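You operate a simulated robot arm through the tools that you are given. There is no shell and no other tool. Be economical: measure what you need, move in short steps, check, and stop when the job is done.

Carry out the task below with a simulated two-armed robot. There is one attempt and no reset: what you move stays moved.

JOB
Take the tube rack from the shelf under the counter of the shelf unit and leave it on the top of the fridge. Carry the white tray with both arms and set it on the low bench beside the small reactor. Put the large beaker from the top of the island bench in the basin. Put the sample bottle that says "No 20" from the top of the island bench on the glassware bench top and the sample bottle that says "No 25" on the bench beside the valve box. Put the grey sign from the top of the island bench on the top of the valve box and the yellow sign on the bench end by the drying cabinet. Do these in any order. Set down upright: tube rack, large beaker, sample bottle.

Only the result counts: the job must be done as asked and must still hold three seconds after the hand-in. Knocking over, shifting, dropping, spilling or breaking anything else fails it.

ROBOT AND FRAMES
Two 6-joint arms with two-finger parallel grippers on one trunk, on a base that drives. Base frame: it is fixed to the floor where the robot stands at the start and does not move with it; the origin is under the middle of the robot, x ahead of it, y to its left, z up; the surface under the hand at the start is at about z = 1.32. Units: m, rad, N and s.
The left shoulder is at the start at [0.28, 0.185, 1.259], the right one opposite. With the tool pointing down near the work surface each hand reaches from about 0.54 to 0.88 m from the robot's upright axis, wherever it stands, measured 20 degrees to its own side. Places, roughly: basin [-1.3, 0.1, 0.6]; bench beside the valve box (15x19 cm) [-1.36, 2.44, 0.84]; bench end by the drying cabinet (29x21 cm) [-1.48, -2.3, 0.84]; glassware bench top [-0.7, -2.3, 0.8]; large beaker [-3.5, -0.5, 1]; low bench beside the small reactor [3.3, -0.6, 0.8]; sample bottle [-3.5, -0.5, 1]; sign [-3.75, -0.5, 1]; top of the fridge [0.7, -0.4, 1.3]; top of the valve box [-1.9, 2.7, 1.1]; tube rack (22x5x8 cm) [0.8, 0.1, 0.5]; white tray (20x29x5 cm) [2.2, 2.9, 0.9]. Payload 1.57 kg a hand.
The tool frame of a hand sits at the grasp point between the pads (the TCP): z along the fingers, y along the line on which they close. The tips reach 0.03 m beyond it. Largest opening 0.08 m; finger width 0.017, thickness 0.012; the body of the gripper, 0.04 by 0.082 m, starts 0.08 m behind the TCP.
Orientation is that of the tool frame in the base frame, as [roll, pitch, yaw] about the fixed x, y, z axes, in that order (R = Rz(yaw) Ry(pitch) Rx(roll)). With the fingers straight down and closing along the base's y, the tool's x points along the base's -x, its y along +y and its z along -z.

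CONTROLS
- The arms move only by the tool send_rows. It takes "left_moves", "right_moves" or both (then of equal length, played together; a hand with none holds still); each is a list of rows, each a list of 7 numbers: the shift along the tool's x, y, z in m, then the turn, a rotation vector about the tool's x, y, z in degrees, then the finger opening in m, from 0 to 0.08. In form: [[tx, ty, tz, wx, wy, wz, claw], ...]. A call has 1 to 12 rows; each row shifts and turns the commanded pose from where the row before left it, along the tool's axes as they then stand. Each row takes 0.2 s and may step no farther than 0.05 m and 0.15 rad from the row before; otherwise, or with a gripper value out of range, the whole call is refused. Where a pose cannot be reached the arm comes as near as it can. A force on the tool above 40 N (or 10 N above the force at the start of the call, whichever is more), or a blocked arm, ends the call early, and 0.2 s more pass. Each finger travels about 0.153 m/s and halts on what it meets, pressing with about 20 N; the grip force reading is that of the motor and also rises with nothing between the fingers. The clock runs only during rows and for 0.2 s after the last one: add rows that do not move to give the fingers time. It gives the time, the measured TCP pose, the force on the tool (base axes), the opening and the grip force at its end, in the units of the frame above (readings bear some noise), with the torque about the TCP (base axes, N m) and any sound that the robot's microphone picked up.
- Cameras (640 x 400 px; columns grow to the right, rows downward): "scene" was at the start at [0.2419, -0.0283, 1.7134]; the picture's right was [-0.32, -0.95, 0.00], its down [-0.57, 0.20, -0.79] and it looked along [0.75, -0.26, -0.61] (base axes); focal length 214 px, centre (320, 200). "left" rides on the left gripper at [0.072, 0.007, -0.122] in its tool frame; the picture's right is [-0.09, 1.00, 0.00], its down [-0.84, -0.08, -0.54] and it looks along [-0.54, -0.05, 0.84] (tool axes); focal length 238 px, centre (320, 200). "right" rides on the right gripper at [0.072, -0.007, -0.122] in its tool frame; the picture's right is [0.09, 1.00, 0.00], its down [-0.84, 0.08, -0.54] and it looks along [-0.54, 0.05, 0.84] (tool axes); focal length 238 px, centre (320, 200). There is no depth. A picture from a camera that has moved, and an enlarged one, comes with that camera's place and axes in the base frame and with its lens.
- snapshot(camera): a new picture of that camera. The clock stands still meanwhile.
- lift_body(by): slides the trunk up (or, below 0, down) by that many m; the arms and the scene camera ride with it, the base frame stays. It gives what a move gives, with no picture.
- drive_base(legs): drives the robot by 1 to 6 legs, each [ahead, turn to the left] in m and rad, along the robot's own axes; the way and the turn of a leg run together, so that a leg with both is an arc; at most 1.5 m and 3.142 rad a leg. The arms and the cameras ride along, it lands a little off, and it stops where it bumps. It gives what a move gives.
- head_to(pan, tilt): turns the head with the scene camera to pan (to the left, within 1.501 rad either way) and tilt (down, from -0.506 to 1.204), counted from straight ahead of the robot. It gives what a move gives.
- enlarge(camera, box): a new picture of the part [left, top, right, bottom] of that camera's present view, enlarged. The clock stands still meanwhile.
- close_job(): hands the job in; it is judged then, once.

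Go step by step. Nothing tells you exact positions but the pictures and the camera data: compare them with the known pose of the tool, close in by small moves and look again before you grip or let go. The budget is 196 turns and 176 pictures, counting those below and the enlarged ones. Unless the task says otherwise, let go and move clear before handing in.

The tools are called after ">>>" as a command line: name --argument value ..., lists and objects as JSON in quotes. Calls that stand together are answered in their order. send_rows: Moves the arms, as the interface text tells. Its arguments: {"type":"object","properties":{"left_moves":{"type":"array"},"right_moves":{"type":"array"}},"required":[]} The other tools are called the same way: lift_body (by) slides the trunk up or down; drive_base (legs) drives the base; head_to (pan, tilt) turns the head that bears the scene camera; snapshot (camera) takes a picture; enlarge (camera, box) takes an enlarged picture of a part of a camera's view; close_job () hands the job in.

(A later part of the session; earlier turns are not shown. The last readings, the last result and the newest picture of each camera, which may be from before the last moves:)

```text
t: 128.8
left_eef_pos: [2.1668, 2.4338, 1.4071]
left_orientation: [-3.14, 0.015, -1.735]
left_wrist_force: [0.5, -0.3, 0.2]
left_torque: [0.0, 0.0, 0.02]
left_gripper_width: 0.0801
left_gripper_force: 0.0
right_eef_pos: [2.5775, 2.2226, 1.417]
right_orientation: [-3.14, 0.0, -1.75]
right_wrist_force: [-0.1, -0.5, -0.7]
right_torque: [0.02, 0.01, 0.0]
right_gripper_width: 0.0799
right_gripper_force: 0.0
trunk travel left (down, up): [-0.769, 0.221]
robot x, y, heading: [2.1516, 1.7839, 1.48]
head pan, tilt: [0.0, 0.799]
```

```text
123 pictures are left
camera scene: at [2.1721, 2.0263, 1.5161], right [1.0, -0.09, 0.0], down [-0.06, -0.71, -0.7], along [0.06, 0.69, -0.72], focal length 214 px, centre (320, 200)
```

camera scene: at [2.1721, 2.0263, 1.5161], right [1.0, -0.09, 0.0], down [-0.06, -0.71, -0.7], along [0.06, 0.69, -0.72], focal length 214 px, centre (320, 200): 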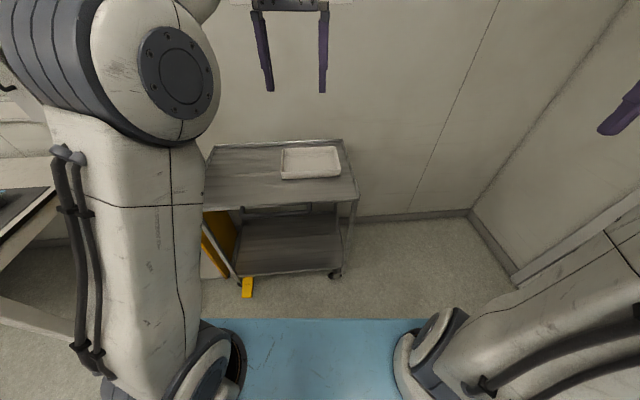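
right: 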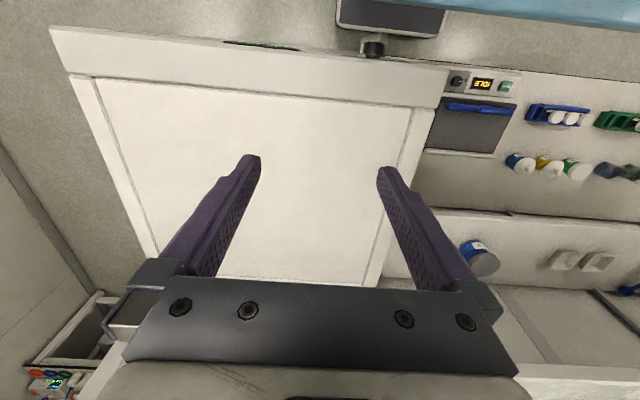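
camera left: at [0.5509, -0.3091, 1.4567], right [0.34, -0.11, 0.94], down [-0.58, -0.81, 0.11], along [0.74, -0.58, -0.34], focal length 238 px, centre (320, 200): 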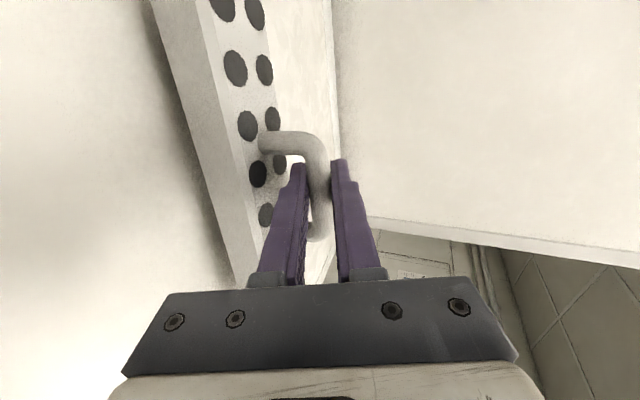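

The tray sits on a wheeled cart with its 29 cm side along x, centre about (2.20, 2.87). I drive closer, square up and lower the trunk.

>>> drive_base --legs '[[0.33, 0], [0, 0.09]]'

>>> lift_body --by -0.38

>>> head_to --pan 0 --tilt 0.5

>>> snapshot --camera "scene"

>>> snapshot --camera "left"

```text
t: 131.5
left_eef_pos: [2.141, 2.7613, 1.4064]
left_orientation: [-3.14, 0.017, -1.644]
left_wrist_force: [-0.2, 0.4, 0.2]
left_torque: [-0.01, -0.02, -0.04]
left_gripper_width: 0.0801
left_gripper_force: 0.0
right_eef_pos: [2.5686, 2.587, 1.4181]
right_orientation: [-3.139, 0.0, -1.661]
right_wrist_force: [0.3, 0.2, -0.3]
right_torque: [0.0, 0.04, 0.0]
right_gripper_width: 0.08
right_gripper_force: 0.1
trunk travel left (down, up): [-0.769, 0.221]
robot x, y, heading: [2.1792, 2.1167, 1.566]
head pan, tilt: [0.0, 0.799]
```

```text
t: 135.2
left_eef_pos: [2.14, 2.7618, 1.0272]
left_orientation: [-3.141, 0.017, -1.646]
left_wrist_force: [0.0, -0.1, -0.4]
left_torque: [-0.03, 0.0, -0.01]
left_gripper_width: 0.08
left_gripper_force: 0.1
right_eef_pos: [2.5688, 2.587, 1.0378]
right_orientation: [-3.14, 0.0, -1.659]
right_wrist_force: [0.0, -0.6, -0.2]
right_torque: [-0.04, -0.01, -0.02]
right_gripper_width: 0.08
right_gripper_force: 0.0
trunk travel left (down, up): [-0.389, 0.601]
robot x, y, heading: [2.18, 2.1147, 1.569]
head pan, tilt: [0.0, 0.799]
```

```text
t: 136.0
left_eef_pos: [2.1398, 2.7619, 1.0267]
left_orientation: [-3.139, 0.018, -1.645]
left_wrist_force: [0.0, 0.5, -0.6]
left_torque: [-0.01, -0.01, 0.01]
left_gripper_width: 0.0801
left_gripper_force: 0.2
right_eef_pos: [2.5684, 2.586, 1.0373]
right_orientation: [-3.139, -0.001, -1.659]
right_wrist_force: [0.7, -0.1, -0.1]
right_torque: [0.03, 0.0, 0.01]
right_gripper_width: 0.0799
right_gripper_force: 0.0
trunk travel left (down, up): [-0.389, 0.601]
robot x, y, heading: [2.1815, 2.114, 1.572]
head pan, tilt: [0.0, 0.499]
```

```text
122 pictures are left
camera scene: at [2.1812, 2.3655, 1.1619], right [1.0, 0.0, 0.0], down [0.0, -0.48, -0.88], along [0.0, 0.88, -0.48], focal length 214 px, centre (320, 200)
```

scene: 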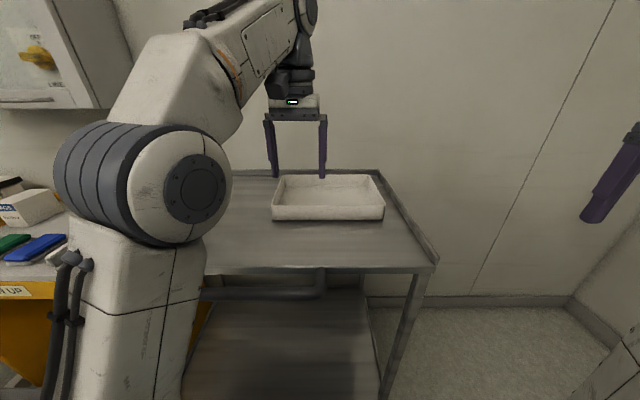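

```text
121 pictures are left
camera left: at [2.1281, 2.6879, 1.1485], right [-0.99, 0.17, 0.0], down [0.14, 0.82, 0.56], along [0.09, 0.55, -0.83], focal length 238 px, centre (320, 200)
```

left: 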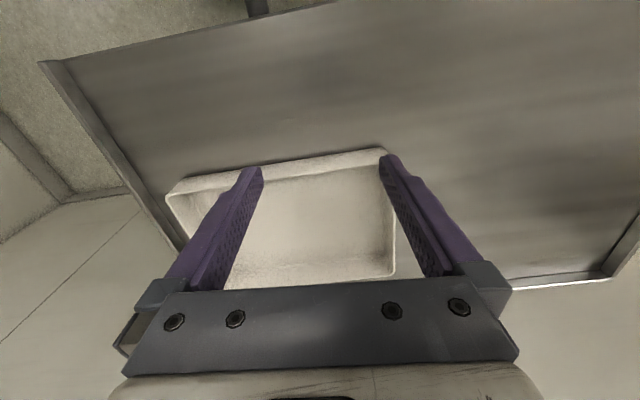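

Tray rim is at x 2.06–2.35, y 2.82–3.03, z≈0.886. I square both hands and move them over the left and right rims, tips 3 cm above.

>>> send_rows --left_moves '[[0, 0, 0, 0, 0, -4.2, 0.06], [-0.0153, 0.0088, 0.0086, 0, 0, 0, 0.06], [-0.0153, 0.0088, 0.0086, 0, 0, 0, 0.06], [-0.0153, 0.0088, 0.0086, 0, 0, 0, 0.06], [-0.0153, 0.0088, 0.0086, 0, 0, 0, 0.06], [-0.0153, 0.0088, 0.0086, 0, 0, 0, 0.06], [-0.0153, 0.0088, 0.0086, 0, 0, 0, 0.06], [-0.0153, 0.0088, 0.0086, 0, 0, 0, 0.06], [-0.0153, 0.0088, 0.0086, 0, 0, 0, 0.06], [-0.0153, 0.0088, 0.0086, 0, 0, 0, 0.06], [0, 0, 0, 0, 0, 0, 0.06]]' --right_moves '[[0, 0, 0, 0, 0, -5.0, 0.06], [-0.0348, 0.0248, 0.0097, 0, 0, 0, 0.06], [-0.0348, 0.0248, 0.0097, 0, 0, 0, 0.06], [-0.0348, 0.0248, 0.0097, 0, 0, 0, 0.06], [-0.0348, 0.0248, 0.0097, 0, 0, 0, 0.06], [-0.0348, 0.0248, 0.0097, 0, 0, 0, 0.06], [-0.0348, 0.0248, 0.0097, 0, 0, 0, 0.06], [-0.0348, 0.0248, 0.0097, 0, 0, 0, 0.06], [-0.0348, 0.0248, 0.0097, 0, 0, 0, 0.06], [-0.0348, 0.0248, 0.0097, 0, 0, 0, 0.06], [0, 0, 0, 0, 0, 0, 0.06]]'

>>> snapshot --camera "left"

>>> snapshot --camera "right"

>>> snapshot --camera "scene"

```text
t: 138.4
left_eef_pos: [2.0656, 2.8862, 0.9491]
left_orientation: [-3.138, 0.019, -1.573]
left_wrist_force: [0.0, -0.4, -0.3]
left_torque: [0.02, 0.0, 0.02]
left_gripper_width: 0.0597
left_gripper_force: 0.0
left hand out of reach, approached as far as the arm can: row 9, 10
right_eef_pos: [2.3461, 2.8903, 0.9422]
right_orientation: [-3.139, 0.0, -1.573]
right_wrist_force: [-0.4, 0.3, 0.2]
right_torque: [0.0, 0.04, -0.01]
right_gripper_width: 0.0599
right_gripper_force: 0.0
right hand out of reach, approached as far as the arm can: row 10
trunk travel left (down, up): [-0.389, 0.601]
robot x, y, heading: [2.1791, 2.1141, 1.57]
head pan, tilt: [0.0, 0.499]
```

```text
120 pictures are left
camera left: at [2.0585, 2.813, 1.071], right [-1.0, 0.09, 0.0], down [0.08, 0.83, 0.56], along [0.05, 0.56, -0.83], focal length 238 px, centre (320, 200)
```

left: 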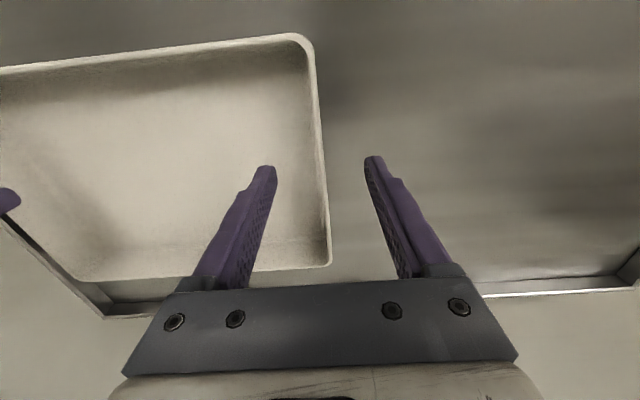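

```text
119 pictures are left
camera right: at [2.3504, 2.8176, 1.0639], right [-1.0, -0.09, 0.0], down [-0.08, 0.84, 0.54], along [-0.05, 0.54, -0.84], focal length 238 px, centre (320, 200)
```

right: 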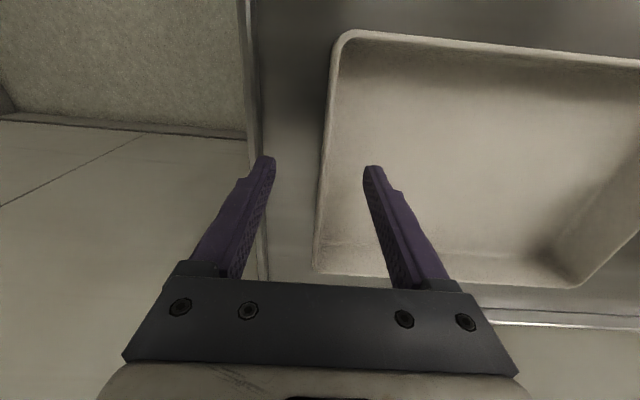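

```text
118 pictures are left
camera scene: at [2.1811, 2.3655, 1.162], right [1.0, 0.0, 0.0], down [0.0, -0.48, -0.88], along [0.0, 0.88, -0.48], focal length 214 px, centre (320, 200)
```

scene: 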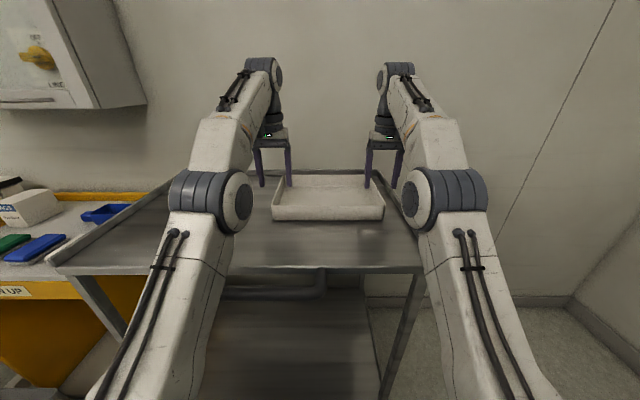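

Rims: left wall x≈2.066, right wall x≈2.337, tray mid y≈2.92. To gain reach I raise the trunk 0.12 m and bring the hands down and slightly farther.

>>> lift_body --by 0.12

>>> send_rows --left_moves '[[-0.004, 0, 0.04, 0, -1, 0, 0.05], [-0.015, 0, 0.04, 0, 0, 0, 0.05], [-0.012, 0, 0.04, 0, 0, 0, 0.05], [0, 0, 0, 0, 0, 0, 0.05]]' --right_moves '[[-0.002, 0.003, 0.035, 0, 0, 0, 0.05], [-0.014, 0.003, 0.04, 0, 0, 0, 0.05], [-0.012, 0.003, 0.04, 0, 0, 0, 0.05], [0, 0, 0, 0, 0, 0, 0.05]]'

>>> snapshot --camera "left"

>>> snapshot --camera "right"

```text
t: 139.9
left_eef_pos: [2.0672, 2.8878, 1.07]
left_orientation: [-3.138, 0.02, -1.574]
left_wrist_force: [-0.1, -0.4, 0.7]
left_torque: [-0.01, -0.03, 0.04]
left_gripper_width: 0.0602
left_gripper_force: 0.0
right_eef_pos: [2.3449, 2.8901, 1.0621]
right_orientation: [-3.14, 0.0, -1.571]
right_wrist_force: [-1.1, 0.5, 0.0]
right_torque: [0.0, 0.0, -0.03]
right_gripper_width: 0.0601
right_gripper_force: 0.0
trunk travel left (down, up): [-0.509, 0.481]
robot x, y, heading: [2.1796, 2.1143, 1.567]
head pan, tilt: [0.0, 0.499]
```

```text
t: 140.9
left_eef_pos: [2.0664, 2.9236, 0.9509]
left_orientation: [-3.139, 0.036, -1.57]
left_wrist_force: [-0.4, -0.5, -0.5]
left_torque: [-0.01, -0.03, 0.01]
left_gripper_width: 0.0502
left_gripper_force: 0.1
right_eef_pos: [2.3398, 2.922, 0.9463]
right_orientation: [-3.139, 0.0, -1.571]
right_wrist_force: [0.0, 0.7, 0.2]
right_torque: [0.02, 0.01, 0.01]
right_gripper_width: 0.0498
right_gripper_force: 0.0
trunk travel left (down, up): [-0.509, 0.481]
robot x, y, heading: [2.1778, 2.1125, 1.568]
head pan, tilt: [0.0, 0.499]
```

```text
117 pictures are left
camera left: at [2.0595, 2.847, 1.0699], right [-1.0, 0.09, 0.0], down [0.08, 0.82, 0.57], along [0.05, 0.57, -0.82], focal length 238 px, centre (320, 200)
```

left: 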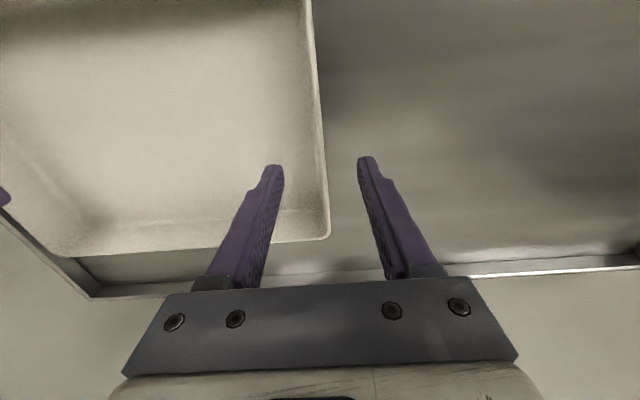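

```text
116 pictures are left
camera right: at [2.3458, 2.849, 1.0681], right [-1.0, -0.09, 0.0], down [-0.08, 0.84, 0.54], along [-0.05, 0.54, -0.84], focal length 238 px, centre (320, 200)
```

right: 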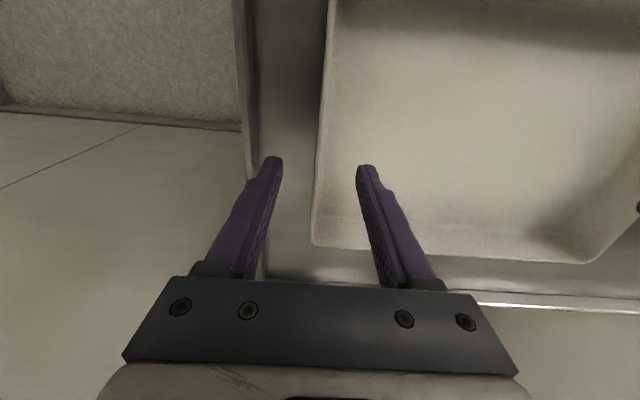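

Both hands straddle the rims at the tray's mid-line. I lower until the tips reach 2.4 cm below the rim.

>>> send_rows --left_moves '[[0, 0, 0.02, 0, 2, 0, 0.05], [0, 0, 0.02, 0, 0, 0, 0.05], [0, 0, 0.019, 0, 0, 0, 0.05], [0, 0, 0, 0, 0, 0, 0.05]]' --right_moves '[[0, 0.001, 0.018, 0, 0, 0, 0.05], [0, 0.001, 0.018, 0, 0, 0, 0.05], [0, 0, 0.018, 0, 0, 0, 0.05], [0, 0, 0, 0, 0, 0, 0.05]]'

>>> enlarge --camera "left" --box '[220, 80, 440, 290]'

>>> enlarge --camera "right" --box '[220, 80, 440, 290]'

```text
t: 141.9
left_eef_pos: [2.0645, 2.9215, 0.8926]
left_orientation: [-3.138, 0.002, -1.573]
left_wrist_force: [-0.6, -3.4, 13.7]
left_torque: [-0.12, -0.33, -0.11]
left_gripper_width: 0.0494
left_gripper_force: 0.1
right_eef_pos: [2.3365, 2.9189, 0.8942]
right_orientation: [-3.139, 0.002, -1.572]
right_wrist_force: [-1.5, 0.2, 0.6]
right_torque: [0.0, -0.01, 0.02]
right_gripper_width: 0.05
right_gripper_force: 0.1
trunk travel left (down, up): [-0.509, 0.481]
robot x, y, heading: [2.1833, 2.1157, 1.568]
head pan, tilt: [0.0, 0.499]
```

```text
1.90 times, centred on (330, 185) of left
camera zoom: at [2.0584, 2.85, 1.0164], right [-1.0, 0.09, 0.0], down [0.08, 0.83, 0.55], along [0.05, 0.54, -0.84], focal length 454 px, centre (301, 229)
```

zoom: 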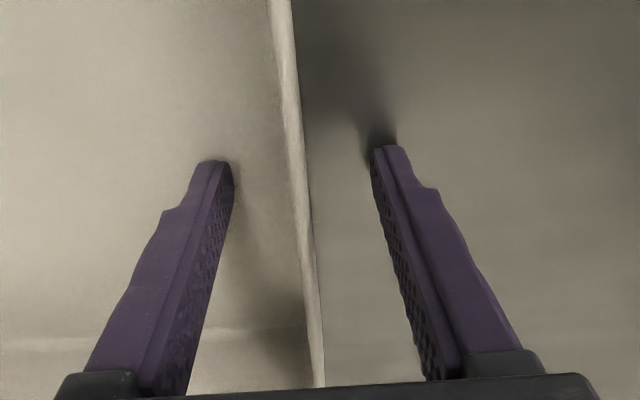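

```text
1.90 times, centred on (330, 185) of right
camera zoom: at [2.343, 2.8452, 1.016], right [-1.0, -0.09, 0.0], down [-0.08, 0.84, 0.54], along [-0.05, 0.54, -0.84], focal length 454 px, centre (301, 229)
```

zoom: 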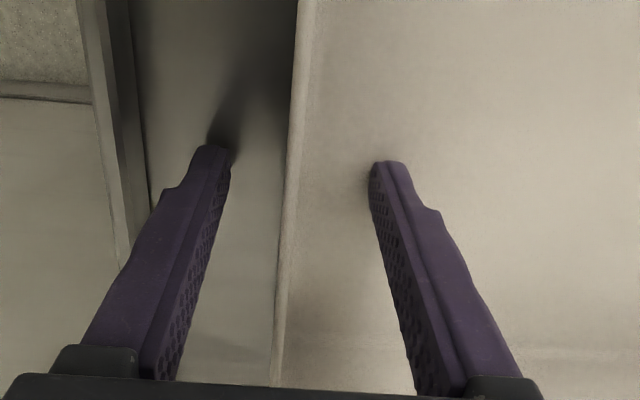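

The left tip just touches the tray floor. I raise both a few millimetres and close both grippers on the walls.

>>> send_rows --left_moves '[[0, 0, -0.008, 0, 0, 0, 0.05], [0, 0, 0, 0, 0, 0, 0.03], [0, 0, 0, 0, 0, 0, 0.01], [0, 0, 0, 0, 0, 0, 0.0], [0, 0, 0, 0, 0, 0, 0.0], [0, 0, 0, 0, 0, 0, 0.0]]' --right_moves '[[0, 0.002, -0.006, 0, 0, 0, 0.05], [0, 0, 0, 0, 0, 0, 0.03], [0, 0, 0, 0, 0, 0, 0.01], [0, 0, 0, 0, 0, 0, 0.0], [0, 0, 0, 0, 0, 0, 0.0], [0, 0, 0, 0, 0, 0, 0.0]]'

>>> snapshot --camera "scene"

```text
t: 143.3
left_eef_pos: [2.0615, 2.9224, 0.8984]
left_orientation: [3.136, 0.001, -1.57]
left_wrist_force: [-31.2, 0.7, -0.3]
left_torque: [-0.43, -0.15, 0.0]
left_gripper_width: 0.0037
left_gripper_force: 20.1
right_eef_pos: [2.3377, 2.9186, 0.8999]
right_orientation: [-3.133, 0.001, -1.575]
right_wrist_force: [32.0, -1.9, 0.5]
right_torque: [0.23, 0.26, 0.11]
right_gripper_width: 0.0041
right_gripper_force: 19.6
trunk travel left (down, up): [-0.509, 0.481]
robot x, y, heading: [2.1794, 2.1149, 1.568]
head pan, tilt: [0.0, 0.499]
```

```text
113 pictures are left
camera scene: at [2.1811, 2.3655, 1.282], right [1.0, 0.0, 0.0], down [0.0, -0.48, -0.88], along [0.0, 0.88, -0.48], focal length 214 px, centre (320, 200)
```

scene: 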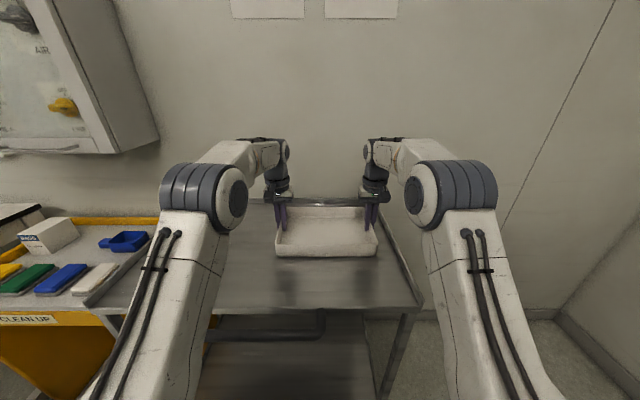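

Both walls are gripped, but the hands squeeze the tray inwards with ~31 N. I relax them outward a little.

>>> send_rows --left_moves '[[0, 0.0015, 0, 0, 0, 0, 0.0], [0, 0, 0, 0, 0, 0, 0.0]]' --right_moves '[[0, -0.0015, 0, 0, 0, 0, 0.0], [0, 0, 0, 0, 0, 0, 0.0]]'

```text
t: 143.9
left_eef_pos: [2.0614, 2.923, 0.8985]
left_orientation: [3.138, 0.001, -1.572]
left_wrist_force: [-25.3, 1.2, -0.3]
left_torque: [-0.3, -0.04, 0.1]
left_gripper_width: 0.0038
left_gripper_force: 20.0
right_eef_pos: [2.3368, 2.9191, 0.9001]
right_orientation: [-3.135, 0.001, -1.576]
right_wrist_force: [26.5, -1.1, 3.5]
right_torque: [-0.03, 0.32, 0.12]
right_gripper_width: 0.0039
right_gripper_force: 20.1
trunk travel left (down, up): [-0.509, 0.481]
robot x, y, heading: [2.183, 2.115, 1.57]
head pan, tilt: [0.0, 0.499]
```

>>> send_rows --left_moves '[[0, 0.003, 0, 0, 0, 0, 0.0], [0, 0.002, 0, 0, 0, 0, 0.0], [0, 0, 0, 0, 0, 0, 0.0]]' --right_moves '[[0, -0.003, 0, 0, 0, 0, 0.0], [0, -0.002, 0, 0, 0, 0, 0.0], [0, 0, 0, 0, 0, 0, 0.0]]'

```text
t: 144.7
left_eef_pos: [2.0615, 2.9229, 0.8989]
left_orientation: [-3.135, 0.0, -1.575]
left_wrist_force: [7.4, 0.3, 0.1]
left_torque: [-0.19, 0.58, 0.13]
left_gripper_width: 0.0039
left_gripper_force: 19.7
right_eef_pos: [2.3371, 2.9183, 0.9007]
right_orientation: [3.138, -0.001, -1.574]
right_wrist_force: [-7.5, 0.3, 2.4]
right_torque: [0.0, -0.25, 0.05]
right_gripper_width: 0.0039
right_gripper_force: 19.4
trunk travel left (down, up): [-0.509, 0.481]
robot x, y, heading: [2.1799, 2.1151, 1.571]
head pan, tilt: [0.0, 0.499]
```

Internal force is small now. I lift with the trunk so both hands rise together.

>>> lift_body --by 0.03

>>> lift_body --by 0.12

>>> snapshot --camera "scene"

```text
t: 145.4
left_eef_pos: [2.0614, 2.9216, 0.9287]
left_orientation: [-3.135, 0.002, -1.574]
left_wrist_force: [25.4, 0.4, -1.7]
left_torque: [-0.07, 0.4, 0.05]
left_gripper_width: 0.0039
left_gripper_force: 19.9
right_eef_pos: [2.3381, 2.917, 0.929]
right_orientation: [3.138, 0.0, -1.569]
right_wrist_force: [-25.0, -0.1, -1.5]
right_torque: [0.1, -0.21, 0.05]
right_gripper_width: 0.0037
right_gripper_force: 20.0
trunk travel left (down, up): [-0.539, 0.451]
robot x, y, heading: [2.1793, 2.1141, 1.567]
head pan, tilt: [0.0, 0.499]
```

```text
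t: 146.9
left_eef_pos: [2.0625, 2.9227, 1.0491]
left_orientation: [-3.134, -0.001, -1.575]
left_wrist_force: [26.1, -0.1, -1.1]
left_torque: [0.21, 0.37, 0.08]
left_gripper_width: 0.0042
left_gripper_force: 20.3
right_eef_pos: [2.3381, 2.9175, 1.0495]
right_orientation: [3.137, 0.001, -1.573]
right_wrist_force: [-27.1, 0.6, -0.4]
right_torque: [-0.22, -0.26, 0.06]
right_gripper_width: 0.0038
right_gripper_force: 19.8
trunk travel left (down, up): [-0.659, 0.331]
robot x, y, heading: [2.1789, 2.1148, 1.568]
head pan, tilt: [0.0, 0.499]
```

```text
112 pictures are left
camera scene: at [2.1811, 2.3657, 1.4319], right [1.0, 0.0, 0.0], down [0.0, -0.48, -0.88], along [0.0, 0.88, -0.48], focal length 214 px, centre (320, 200)
```

scene: 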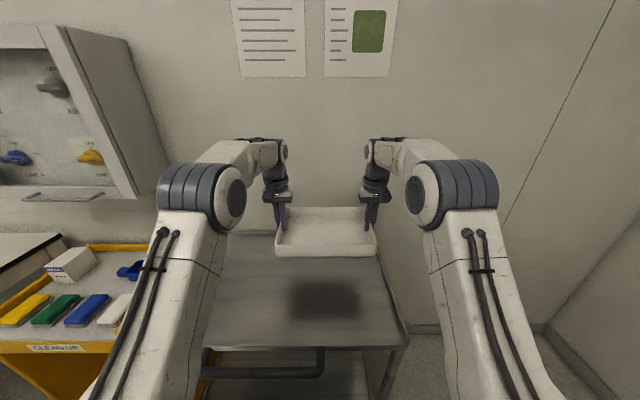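

The tray is up. I relax the outward pull, then back away and look along the route to the low bench.

>>> send_rows --left_moves '[[0, -0.0025, 0, 0, 0, 0, 0.0], [0, 0, 0, 0, 0, 0, 0.0], [0, 0, 0, 0, 0, 0, 0.0]]' --right_moves '[[0, 0.0025, 0, 0, 0, 0, 0.0], [0, 0, 0, 0, 0, 0, 0.0], [0, 0, 0, 0, 0, 0, 0.0]]'

>>> drive_base --legs '[[-0.45, 0]]'

>>> head_to --pan -1.3 --tilt 0.3

>>> snapshot --camera "scene"

```text
t: 147.7
left_eef_pos: [2.0612, 2.9219, 1.0478]
left_orientation: [-3.139, -0.001, -1.572]
left_wrist_force: [15.9, 1.8, -2.4]
left_torque: [0.04, 0.23, 0.2]
left_gripper_width: 0.0038
left_gripper_force: 19.9
right_eef_pos: [2.3381, 2.9194, 1.0489]
right_orientation: [3.141, 0.0, -1.572]
right_wrist_force: [-15.7, -2.1, 0.4]
right_torque: [-0.01, 0.11, 0.24]
right_gripper_width: 0.004
right_gripper_force: 20.3
trunk travel left (down, up): [-0.659, 0.331]
robot x, y, heading: [2.1802, 2.1131, 1.569]
head pan, tilt: [0.0, 0.499]
```

```text
t: 150.4
left_eef_pos: [2.06, 2.4704, 1.0469]
left_orientation: [-3.14, 0.002, -1.573]
left_wrist_force: [12.0, 1.9, -2.5]
left_torque: [-0.02, 0.27, 0.21]
left_gripper_width: 0.0041
left_gripper_force: 20.4
right_eef_pos: [2.3359, 2.4677, 1.0505]
right_orientation: [-3.138, 0.0, -1.573]
right_wrist_force: [-11.0, -0.9, 1.2]
right_torque: [0.03, 0.21, 0.24]
right_gripper_width: 0.0036
right_gripper_force: 20.5
trunk travel left (down, up): [-0.659, 0.331]
robot x, y, heading: [2.1797, 1.6624, 1.569]
head pan, tilt: [0.0, 0.499]
```

```text
t: 151.9
left_eef_pos: [2.0592, 2.4715, 1.0477]
left_orientation: [-3.137, 0.001, -1.572]
left_wrist_force: [2.1, 1.3, -2.7]
left_torque: [0.06, 0.34, 0.21]
left_gripper_width: 0.0039
left_gripper_force: 19.8
right_eef_pos: [2.3356, 2.4671, 1.0485]
right_orientation: [-3.141, -0.001, -1.574]
right_wrist_force: [-1.7, -1.3, 1.1]
right_torque: [-0.04, 0.12, 0.24]
right_gripper_width: 0.004
right_gripper_force: 20.0
trunk travel left (down, up): [-0.659, 0.331]
robot x, y, heading: [2.1774, 1.6644, 1.571]
head pan, tilt: [-1.3, 0.3]
```

```text
111 pictures are left
camera scene: at [2.2698, 1.849, 1.4504], right [0.27, -0.96, 0.0], down [-0.29, -0.08, -0.96], along [0.92, 0.25, -0.3], focal length 214 px, centre (320, 200)
```

scene: 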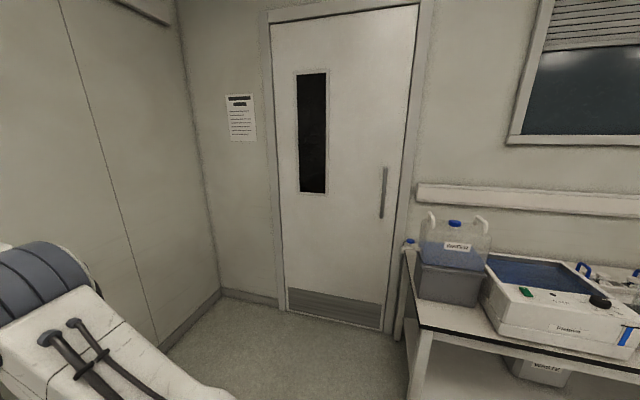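

The bench along the far wall starts at x≈2.93. I'll turn left (away from it) with the tray raised; first a look to that side.

>>> lift_body --by 0.15

>>> head_to --pan 1.45 --tilt 0.4

>>> snapshot --camera "scene"

```text
t: 153.7
left_eef_pos: [2.0612, 2.4715, 1.1982]
left_orientation: [-3.138, 0.001, -1.573]
left_wrist_force: [2.1, 1.0, -3.1]
left_torque: [0.02, 0.31, 0.23]
left_gripper_width: 0.0039
left_gripper_force: 20.0
right_eef_pos: [2.3361, 2.468, 1.1994]
right_orientation: [-3.14, 0.001, -1.571]
right_wrist_force: [-2.6, -1.3, 0.6]
right_torque: [0.03, 0.11, 0.22]
right_gripper_width: 0.0038
right_gripper_force: 19.8
trunk travel left (down, up): [-0.809, 0.181]
robot x, y, heading: [2.1794, 1.6657, 1.569]
head pan, tilt: [-1.3, 0.3]
```

```text
t: 156.1
left_eef_pos: [2.0592, 2.4712, 1.1986]
left_orientation: [-3.137, 0.002, -1.572]
left_wrist_force: [2.6, 1.7, -3.2]
left_torque: [0.0, 0.26, 0.2]
left_gripper_width: 0.0042
left_gripper_force: 20.0
right_eef_pos: [2.3359, 2.4674, 1.1997]
right_orientation: [-3.141, 0.0, -1.574]
right_wrist_force: [-2.4, -1.6, 1.1]
right_torque: [0.02, 0.11, 0.24]
right_gripper_width: 0.0038
right_gripper_force: 19.7
trunk travel left (down, up): [-0.809, 0.181]
robot x, y, heading: [2.1795, 1.6645, 1.568]
head pan, tilt: [1.45, 0.4]
```

```text
110 pictures are left
camera scene: at [2.0878, 1.8355, 1.5911], right [0.12, 0.99, 0.0], down [0.39, -0.05, -0.92], along [-0.91, 0.11, -0.39], focal length 214 px, centre (320, 200)
```

scene: 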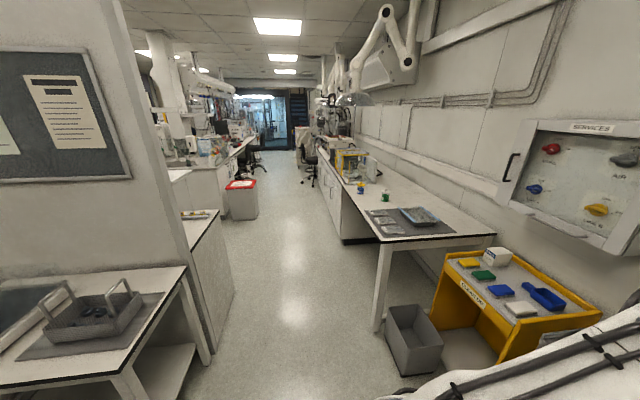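

There is a low bench against the partition (x<1.57, y<1.22). The tray clears it at this height; I turn left 180° to face -y.

>>> drive_base --legs '[[0, 1.571], [0, 1.571]]'

>>> head_to --pan 0 --tilt 0.35

>>> snapshot --camera "scene"

```text
t: 164.0
left_eef_pos: [2.2658, 0.8525, 1.1969]
left_orientation: [-3.137, 0.002, 1.529]
left_wrist_force: [-2.9, -1.0, -2.4]
left_torque: [-0.03, -0.3, 0.2]
left_gripper_width: 0.0041
left_gripper_force: 19.8
right_eef_pos: [1.9904, 0.8675, 1.1986]
right_orientation: [-3.141, 0.0, 1.528]
right_wrist_force: [3.4, 1.8, 0.4]
right_torque: [-0.02, -0.06, 0.2]
right_gripper_width: 0.0038
right_gripper_force: 20.4
trunk travel left (down, up): [-0.809, 0.181]
robot x, y, heading: [2.1804, 1.6657, -1.614]
head pan, tilt: [1.45, 0.4]
```

```text
t: 165.6
left_eef_pos: [2.2666, 0.8523, 1.1978]
left_orientation: [-3.139, 0.002, 1.527]
left_wrist_force: [-0.5, -1.0, -2.2]
left_torque: [-0.07, -0.26, 0.23]
left_gripper_width: 0.0039
left_gripper_force: 20.2
right_eef_pos: [1.9915, 0.8662, 1.1986]
right_orientation: [-3.139, -0.001, 1.528]
right_wrist_force: [1.6, 1.5, -0.4]
right_torque: [0.04, -0.04, 0.22]
right_gripper_width: 0.0038
right_gripper_force: 20.3
trunk travel left (down, up): [-0.809, 0.181]
robot x, y, heading: [2.1819, 1.661, -1.611]
head pan, tilt: [0.0, 0.351]
```

```text
109 pictures are left
camera scene: at [2.1687, 1.4108, 1.5957], right [-1.0, 0.04, 0.0], down [0.01, 0.34, -0.94], along [-0.04, -0.94, -0.34], focal length 214 px, centre (320, 200)
```

scene: 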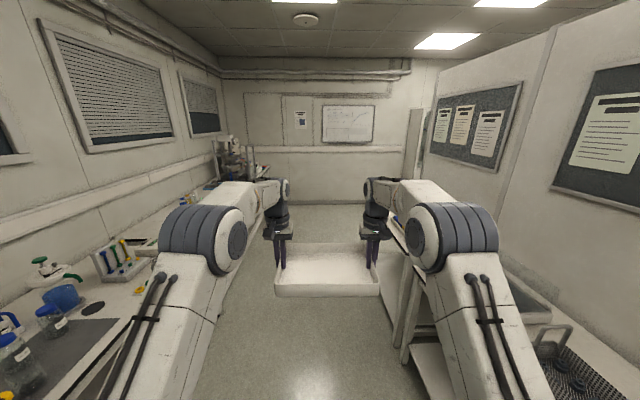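

The way down the corridor is clear; the small reactor is at the far left. I drive 1.2 m ahead and look left.

>>> drive_base --legs '[[1.2, 0.03]]'

>>> head_to --pan 0.6 --tilt 0.4

>>> snapshot --camera "scene"

>>> head_to --pan -0.8 --tilt 0.6

>>> snapshot --camera "scene"

```text
t: 171.8
left_eef_pos: [2.261, -0.3602, 1.198]
left_orientation: [-3.138, 0.002, 1.559]
left_wrist_force: [-1.2, -1.6, -1.8]
left_torque: [-0.03, -0.27, 0.21]
left_gripper_width: 0.0037
left_gripper_force: 19.9
right_eef_pos: [1.9858, -0.3546, 1.1994]
right_orientation: [-3.138, -0.001, 1.558]
right_wrist_force: [0.9, 2.0, 0.0]
right_torque: [-0.03, -0.02, 0.2]
right_gripper_width: 0.0038
right_gripper_force: 20.3
trunk travel left (down, up): [-0.809, 0.181]
robot x, y, heading: [2.1494, 0.4514, -1.58]
head pan, tilt: [0.0, 0.351]
```

```text
t: 172.8
left_eef_pos: [2.2607, -0.3585, 1.1976]
left_orientation: [-3.137, 0.002, 1.559]
left_wrist_force: [-1.6, -0.2, -2.3]
left_torque: [-0.02, -0.23, 0.18]
left_gripper_width: 0.0038
left_gripper_force: 19.6
right_eef_pos: [1.985, -0.3534, 1.1988]
right_orientation: [-3.138, 0.0, 1.561]
right_wrist_force: [0.7, 1.0, -0.1]
right_torque: [-0.02, -0.01, 0.17]
right_gripper_width: 0.0038
right_gripper_force: 20.0
trunk travel left (down, up): [-0.809, 0.181]
robot x, y, heading: [2.1497, 0.4478, -1.581]
head pan, tilt: [0.6, 0.4]
```

```text
108 pictures are left
camera scene: at [2.1981, 0.2116, 1.5911], right [-0.83, -0.56, 0.0], down [-0.22, 0.32, -0.92], along [0.51, -0.77, -0.39], focal length 214 px, centre (320, 200)
```

scene: 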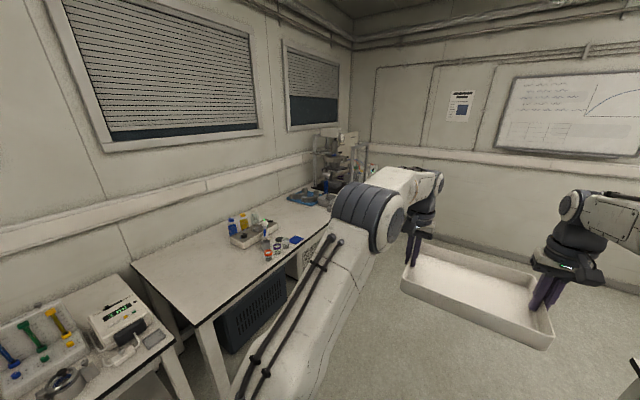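

```text
t: 174.3
left_eef_pos: [2.2608, -0.3597, 1.1982]
left_orientation: [-3.14, 0.002, 1.56]
left_wrist_force: [-0.8, -1.6, -2.5]
left_torque: [-0.07, -0.22, 0.2]
left_gripper_width: 0.0037
left_gripper_force: 20.3
right_eef_pos: [1.9851, -0.3535, 1.1995]
right_orientation: [-3.141, 0.002, 1.561]
right_wrist_force: [1.1, 1.3, -0.5]
right_torque: [0.05, 0.0, 0.2]
right_gripper_width: 0.0037
right_gripper_force: 19.8
trunk travel left (down, up): [-0.809, 0.181]
robot x, y, heading: [2.1456, 0.4474, -1.579]
head pan, tilt: [-0.799, 0.6]
```

```text
107 pictures are left
camera scene: at [2.0826, 0.2276, 1.5729], right [-0.69, 0.72, 0.0], down [0.41, 0.39, -0.83], along [-0.6, -0.57, -0.56], focal length 214 px, centre (320, 200)
```

scene: 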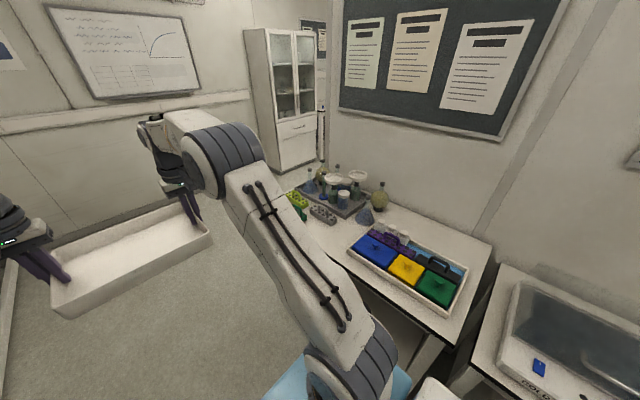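

The low bench starts at (2.95…3.58, 0) and runs to -y; its near end (y -0.05…-0.45) is free. I drive to y≈-0.24 and turn left to face it.

>>> drive_base --legs '[[0.69, 0], [0, 1.58]]'

>>> head_to --pan 0 --tilt 0.55

>>> snapshot --camera "scene"

```text
t: 181.9
left_eef_pos: [2.9498, -0.1215, 1.1989]
left_orientation: [-3.137, 0.002, 3.141]
left_wrist_force: [0.6, -1.5, -1.3]
left_torque: [0.21, -0.09, 0.19]
left_gripper_width: 0.0035
left_gripper_force: 20.3
right_eef_pos: [2.9455, -0.3984, 1.1992]
right_orientation: [-3.14, -0.001, -3.141]
right_wrist_force: [-1.6, 0.9, -0.9]
right_torque: [-0.02, 0.06, 0.2]
right_gripper_width: 0.0037
right_gripper_force: 19.7
trunk travel left (down, up): [-0.809, 0.181]
robot x, y, heading: [2.1419, -0.2424, -0.007]
head pan, tilt: [-0.799, 0.6]
```

```text
t: 183.1
left_eef_pos: [2.9497, -0.1229, 1.1987]
left_orientation: [-3.139, 0.002, 3.141]
left_wrist_force: [1.4, -0.1, -1.7]
left_torque: [0.2, -0.02, 0.21]
left_gripper_width: 0.0039
left_gripper_force: 20.6
right_eef_pos: [2.9451, -0.3977, 1.199]
right_orientation: [-3.14, 0.0, 3.14]
right_wrist_force: [-1.3, 2.5, -0.7]
right_torque: [0.01, -0.03, 0.18]
right_gripper_width: 0.0038
right_gripper_force: 20.0
trunk travel left (down, up): [-0.809, 0.181]
robot x, y, heading: [2.1444, -0.2371, -0.004]
head pan, tilt: [0.0, 0.55]
```

```text
106 pictures are left
camera scene: at [2.3917, -0.2413, 1.5774], right [0.0, -1.0, 0.0], down [-0.52, 0.0, -0.85], along [0.85, 0.0, -0.52], focal length 214 px, centre (320, 200)
```

scene: 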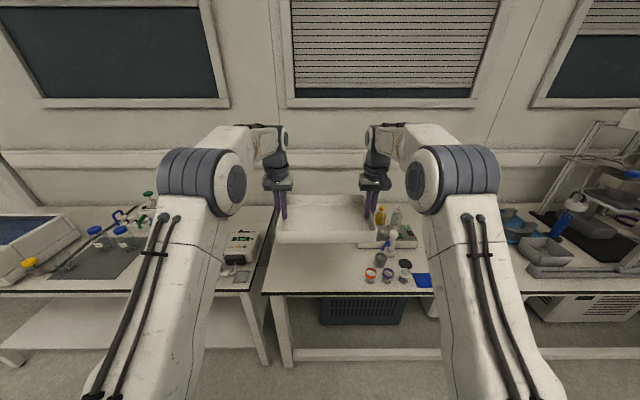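

The bench surface is z≈0.80; free strip y -0.03…-0.41 left of the box and vials. I shift the tray 3.5 cm left, drive 0.23 m in and lower most of the way.

>>> send_rows --left_moves '[[0, 0.012, 0, 0, 0, 0, 0], [0, 0.012, 0, 0, 0, 0, 0], [0, 0.011, 0, 0, 0, 0, 0], [0, 0, 0, 0, 0, 0, 0]]' --right_moves '[[0, 0.012, 0, 0, 0, 0, 0], [0, 0.012, 0, 0, 0, 0, 0], [0, 0.011, 0, 0, 0, 0, 0], [0, 0, 0, 0, 0, 0, 0]]'

>>> drive_base --legs '[[0.23, 0]]'

>>> lift_body --by -0.27

>>> snapshot --camera "scene"

>>> snapshot --camera "right"

```text
t: 184.1
left_eef_pos: [2.9513, -0.0871, 1.1967]
left_orientation: [-3.136, 0.001, 3.14]
left_wrist_force: [-0.1, -6.5, -1.5]
left_torque: [0.18, -0.09, -0.01]
left_gripper_width: 0.0037
left_gripper_force: 20.1
right_eef_pos: [2.9462, -0.3621, 1.1997]
right_orientation: [3.14, 0.001, 3.139]
right_wrist_force: [0.2, 7.0, -0.7]
right_torque: [-0.16, 0.08, -0.05]
right_gripper_width: 0.004
right_gripper_force: 19.6
trunk travel left (down, up): [-0.809, 0.181]
robot x, y, heading: [2.1388, -0.241, -0.0]
head pan, tilt: [0.0, 0.55]
```

```text
t: 185.8
left_eef_pos: [3.1821, -0.092, 1.1979]
left_orientation: [-3.137, 0.003, 3.134]
left_wrist_force: [-0.9, -12.5, -1.0]
left_torque: [0.16, 0.11, 0.02]
left_gripper_width: 0.0034
left_gripper_force: 20.0
right_eef_pos: [3.1749, -0.3683, 1.1982]
right_orientation: [-3.14, 0.001, 3.134]
right_wrist_force: [0.8, 12.5, -1.6]
right_torque: [-0.15, -0.12, -0.05]
right_gripper_width: 0.0037
right_gripper_force: 20.0
trunk travel left (down, up): [-0.809, 0.181]
robot x, y, heading: [2.3733, -0.243, -0.007]
head pan, tilt: [0.0, 0.55]
```

```text
t: 188.5
left_eef_pos: [3.1827, -0.091, 0.9269]
left_orientation: [-3.138, 0.001, 3.132]
left_wrist_force: [-0.5, -2.2, -0.6]
left_torque: [0.12, 0.0, -0.04]
left_gripper_width: 0.0039
left_gripper_force: 19.9
right_eef_pos: [3.1755, -0.3685, 0.93]
right_orientation: [3.141, -0.001, 3.135]
right_wrist_force: [-0.1, 2.2, -1.0]
right_torque: [-0.22, -0.01, -0.06]
right_gripper_width: 0.0039
right_gripper_force: 20.2
trunk travel left (down, up): [-0.539, 0.451]
robot x, y, heading: [2.3725, -0.2446, -0.007]
head pan, tilt: [0.0, 0.55]
```

```text
105 pictures are left
camera scene: at [2.6227, -0.2435, 1.3075], right [-0.01, -1.0, 0.0], down [-0.52, 0.0, -0.85], along [0.85, -0.01, -0.52], focal length 214 px, centre (320, 200)
```

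scene: 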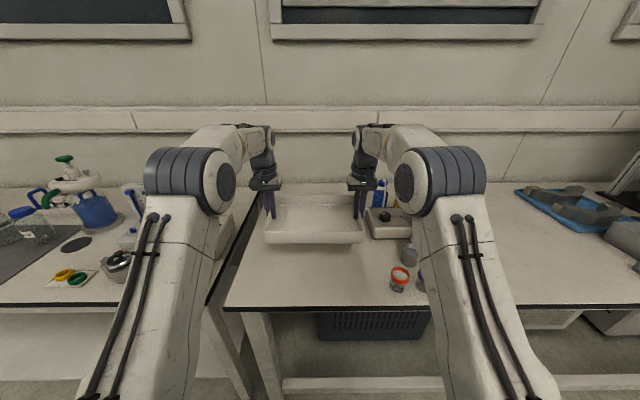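

```text
104 pictures are left
camera right: at [3.1029, -0.3748, 1.0507], right [-0.09, 1.0, 0.0], down [0.84, 0.07, 0.54], along [0.54, 0.05, -0.84], focal length 238 px, centre (320, 200)
```

right: 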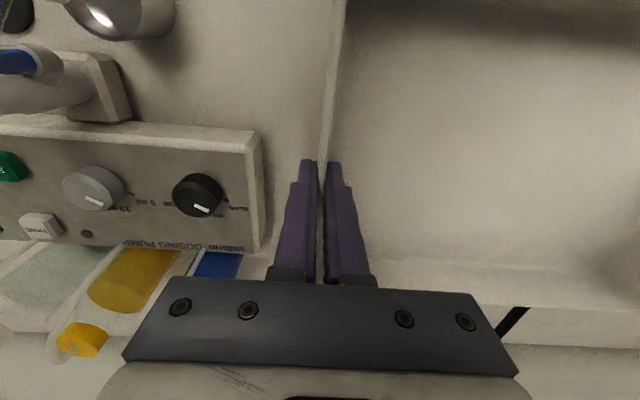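

The dosing pump's edge is at y≈-0.415, 4 cm right of the tray. I shift 2 cm more to the left and lower in small steps.

>>> send_rows --left_moves '[[0, 0.01, 0.01, 0, 0, 0, 0], [0, 0.01, 0.01, 0, 0, 0, 0], [0, 0, 0.01, 0, 0, 0, 0], [0, 0, 0.007, 0, 0, 0, 0], [0, 0, 0, 0, 0, 0, 0]]' --right_moves '[[0, 0.01, 0.01, 0, 0, 0, 0], [0, 0.01, 0.01, 0, 0, 0, 0], [0, 0, 0.01, 0, 0, 0, 0], [0, 0, 0.01, 0, 0, 0, 0], [0, 0, 0, 0, 0, 0, 0]]'

>>> send_rows --left_moves '[[0, 0, 0.007, 0, 0, 0, 0], [0, 0, 0.007, 0, 0, 0, 0], [0, 0, 0, 0, 0, 0, 0]]' --right_moves '[[0, 0, 0.007, 0, 0, 0, 0], [0, 0, 0.007, 0, 0, 0, 0], [0, 0, 0, 0, 0, 0, 0]]'

>>> enlarge --camera "scene" --box '[220, 160, 420, 320]'

```text
t: 189.7
left_eef_pos: [3.1828, -0.0723, 0.89]
left_orientation: [-3.138, 0.001, 3.134]
left_wrist_force: [-1.5, 1.0, -5.2]
left_torque: [0.7, -0.2, -0.07]
left_gripper_width: 0.0041
left_gripper_force: 19.5
right_eef_pos: [3.1736, -0.349, 0.888]
right_orientation: [3.142, 0.002, 3.136]
right_wrist_force: [0.9, -0.6, 4.2]
right_torque: [0.66, 0.14, -0.07]
right_gripper_width: 0.0037
right_gripper_force: 19.9
trunk travel left (down, up): [-0.539, 0.451]
robot x, y, heading: [2.372, -0.2397, -0.007]
head pan, tilt: [0.0, 0.55]
```

```text
t: 190.5
left_eef_pos: [3.183, -0.0716, 0.8738]
left_orientation: [-3.137, 0.0, 3.132]
left_wrist_force: [-0.5, 2.9, -5.5]
left_torque: [0.69, 0.3, -0.08]
left_gripper_width: 0.0039
left_gripper_force: 19.9
right_eef_pos: [3.1738, -0.3474, 0.8737]
right_orientation: [-3.139, -0.001, 3.135]
right_wrist_force: [0.7, -2.6, 3.1]
right_torque: [0.5, -0.41, -0.09]
right_gripper_width: 0.0041
right_gripper_force: 20.2
trunk travel left (down, up): [-0.539, 0.451]
robot x, y, heading: [2.3771, -0.2404, -0.008]
head pan, tilt: [0.0, 0.55]
```

```text
2.50 times, centred on (320, 240) of scene
camera zoom: at [2.6228, -0.2435, 1.3074], right [-0.01, -1.0, 0.0], down [-0.52, 0.0, -0.85], along [0.85, -0.01, -0.52], focal length 536 px, centre (320, 100)
```

zoom: 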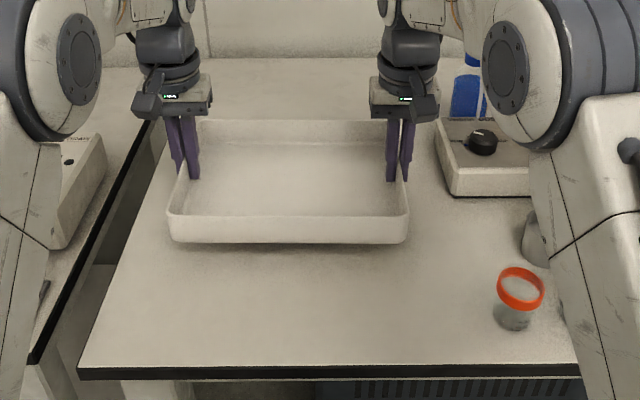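

Still a couple of centimetres above. I continue down gently.

>>> send_rows --left_moves '[[0, 0, 0.004, 0, 0, 0, 0], [0, 0, 0.004, 0, 0, 0, 0], [0, 0, 0, 0, 0, 0, 0]]' --right_moves '[[0, 0, 0.004, 0, 0, 0, 0], [0, 0, 0.004, 0, 0, 0, 0], [0, 0, 0, 0, 0, 0, 0]]'

>>> send_rows --left_moves '[[0, 0, 0.004, 0, 0, 0, 0], [0, 0, 0, 0, 0, 0, 0]]' --right_moves '[[0, 0, 0.004, 0, 0, 0, 0], [0, 0, 0, 0, 0, 0, 0]]'

>>> enlarge --camera "scene" --box '[220, 160, 420, 320]'

```text
t: 191.3
left_eef_pos: [3.1824, -0.0719, 0.8669]
left_orientation: [-3.139, -0.001, 3.132]
left_wrist_force: [0.1, 2.7, -5.3]
left_torque: [0.73, 0.24, -0.01]
left_gripper_width: 0.0039
left_gripper_force: 19.6
right_eef_pos: [3.1752, -0.3493, 0.867]
right_orientation: [-3.141, -0.001, 3.134]
right_wrist_force: [0.3, -3.5, 3.1]
right_torque: [0.53, -0.29, -0.06]
right_gripper_width: 0.0037
right_gripper_force: 19.9
trunk travel left (down, up): [-0.539, 0.451]
robot x, y, heading: [2.3756, -0.2427, -0.006]
head pan, tilt: [0.0, 0.55]
```

```text
t: 191.9
left_eef_pos: [3.1819, -0.0723, 0.8636]
left_orientation: [-3.14, 0.0, 3.135]
left_wrist_force: [-0.2, 6.6, -6.7]
left_torque: [0.8, 0.02, 0.03]
left_gripper_width: 0.0041
left_gripper_force: 20.5
right_eef_pos: [3.1755, -0.3471, 0.8624]
right_orientation: [-3.14, -0.001, 3.136]
right_wrist_force: [-0.4, -7.2, 4.1]
right_torque: [0.56, -0.08, 0.03]
right_gripper_width: 0.0043
right_gripper_force: 20.0
trunk travel left (down, up): [-0.539, 0.451]
robot x, y, heading: [2.3754, -0.244, -0.006]
head pan, tilt: [0.0, 0.55]
```

```text
2.50 times, centred on (320, 240) of scene
camera zoom: at [2.6228, -0.2435, 1.3074], right [-0.01, -1.0, 0.0], down [-0.52, 0.0, -0.85], along [0.85, -0.01, -0.52], focal length 536 px, centre (320, 100)
```

zoom: 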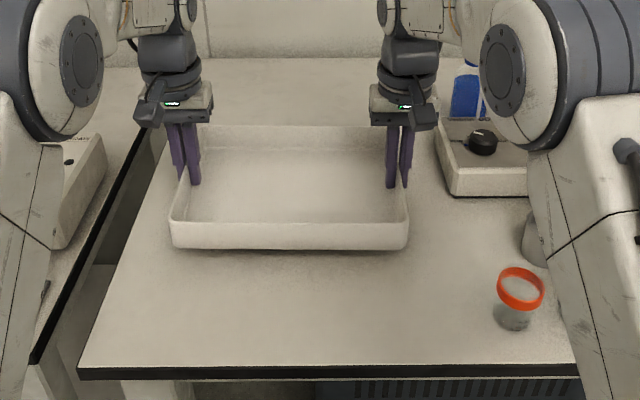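

Nearly down; a few millimetres remain. I continue in 4 mm steps.

>>> send_rows --left_moves '[[0, 0, 0.004, 0, 0, 0, 0], [0, 0, 0.003, 0, 0, 0, 0], [0, 0, 0, 0, 0, 0, 0]]' --right_moves '[[0, 0, 0.004, 0, 0, 0, 0], [0, 0, 0.003, 0, 0, 0, 0], [0, 0, 0, 0, 0, 0, 0]]'

>>> send_rows --left_moves '[[0, 0, 0.004, 0, 0, 0, 0], [0, 0, 0.003, 0, 0, 0, 0], [0, 0, 0, 0, 0, 0, 0]]' --right_moves '[[0, 0, 0.004, 0, 0, 0, 0], [0, 0, 0.003, 0, 0, 0, 0], [0, 0, 0, 0, 0, 0, 0]]'

>>> enlarge --camera "scene" --box '[220, 160, 420, 320]'

```text
t: 192.7
left_eef_pos: [3.1821, -0.0737, 0.8569]
left_orientation: [-3.139, 0.001, 3.135]
left_wrist_force: [0.2, 10.5, -6.2]
left_torque: [0.8, -0.06, 0.03]
left_gripper_width: 0.004
left_gripper_force: 19.6
right_eef_pos: [3.1762, -0.3485, 0.8562]
right_orientation: [-3.139, 0.001, 3.135]
right_wrist_force: [-0.6, -11.2, 3.4]
right_torque: [0.52, 0.04, 0.02]
right_gripper_width: 0.0038
right_gripper_force: 20.6
trunk travel left (down, up): [-0.539, 0.451]
robot x, y, heading: [2.3721, -0.2431, -0.005]
head pan, tilt: [0.0, 0.55]
```

```text
t: 193.5
left_eef_pos: [3.1824, -0.0718, 0.8507]
left_orientation: [-3.138, 0.0, 3.134]
left_wrist_force: [1.1, 9.5, -5.2]
left_torque: [0.81, -0.14, 0.1]
left_gripper_width: 0.004
left_gripper_force: 19.9
right_eef_pos: [3.1768, -0.3482, 0.8482]
right_orientation: [3.141, -0.001, 3.135]
right_wrist_force: [-0.9, -8.9, 3.5]
right_torque: [0.56, 0.11, 0.06]
right_gripper_width: 0.0041
right_gripper_force: 19.7
trunk travel left (down, up): [-0.539, 0.451]
robot x, y, heading: [2.3755, -0.2445, -0.008]
head pan, tilt: [0.0, 0.55]
```

```text
2.50 times, centred on (320, 240) of scene
camera zoom: at [2.6228, -0.2435, 1.3074], right [-0.01, -1.0, 0.0], down [-0.52, 0.0, -0.85], along [0.85, -0.01, -0.52], focal length 536 px, centre (320, 100)
```

zoom: 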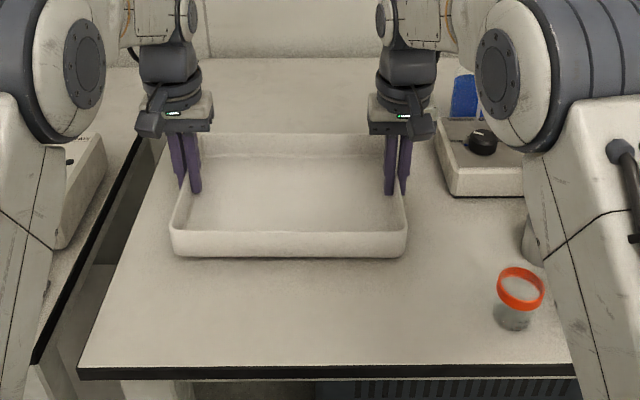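

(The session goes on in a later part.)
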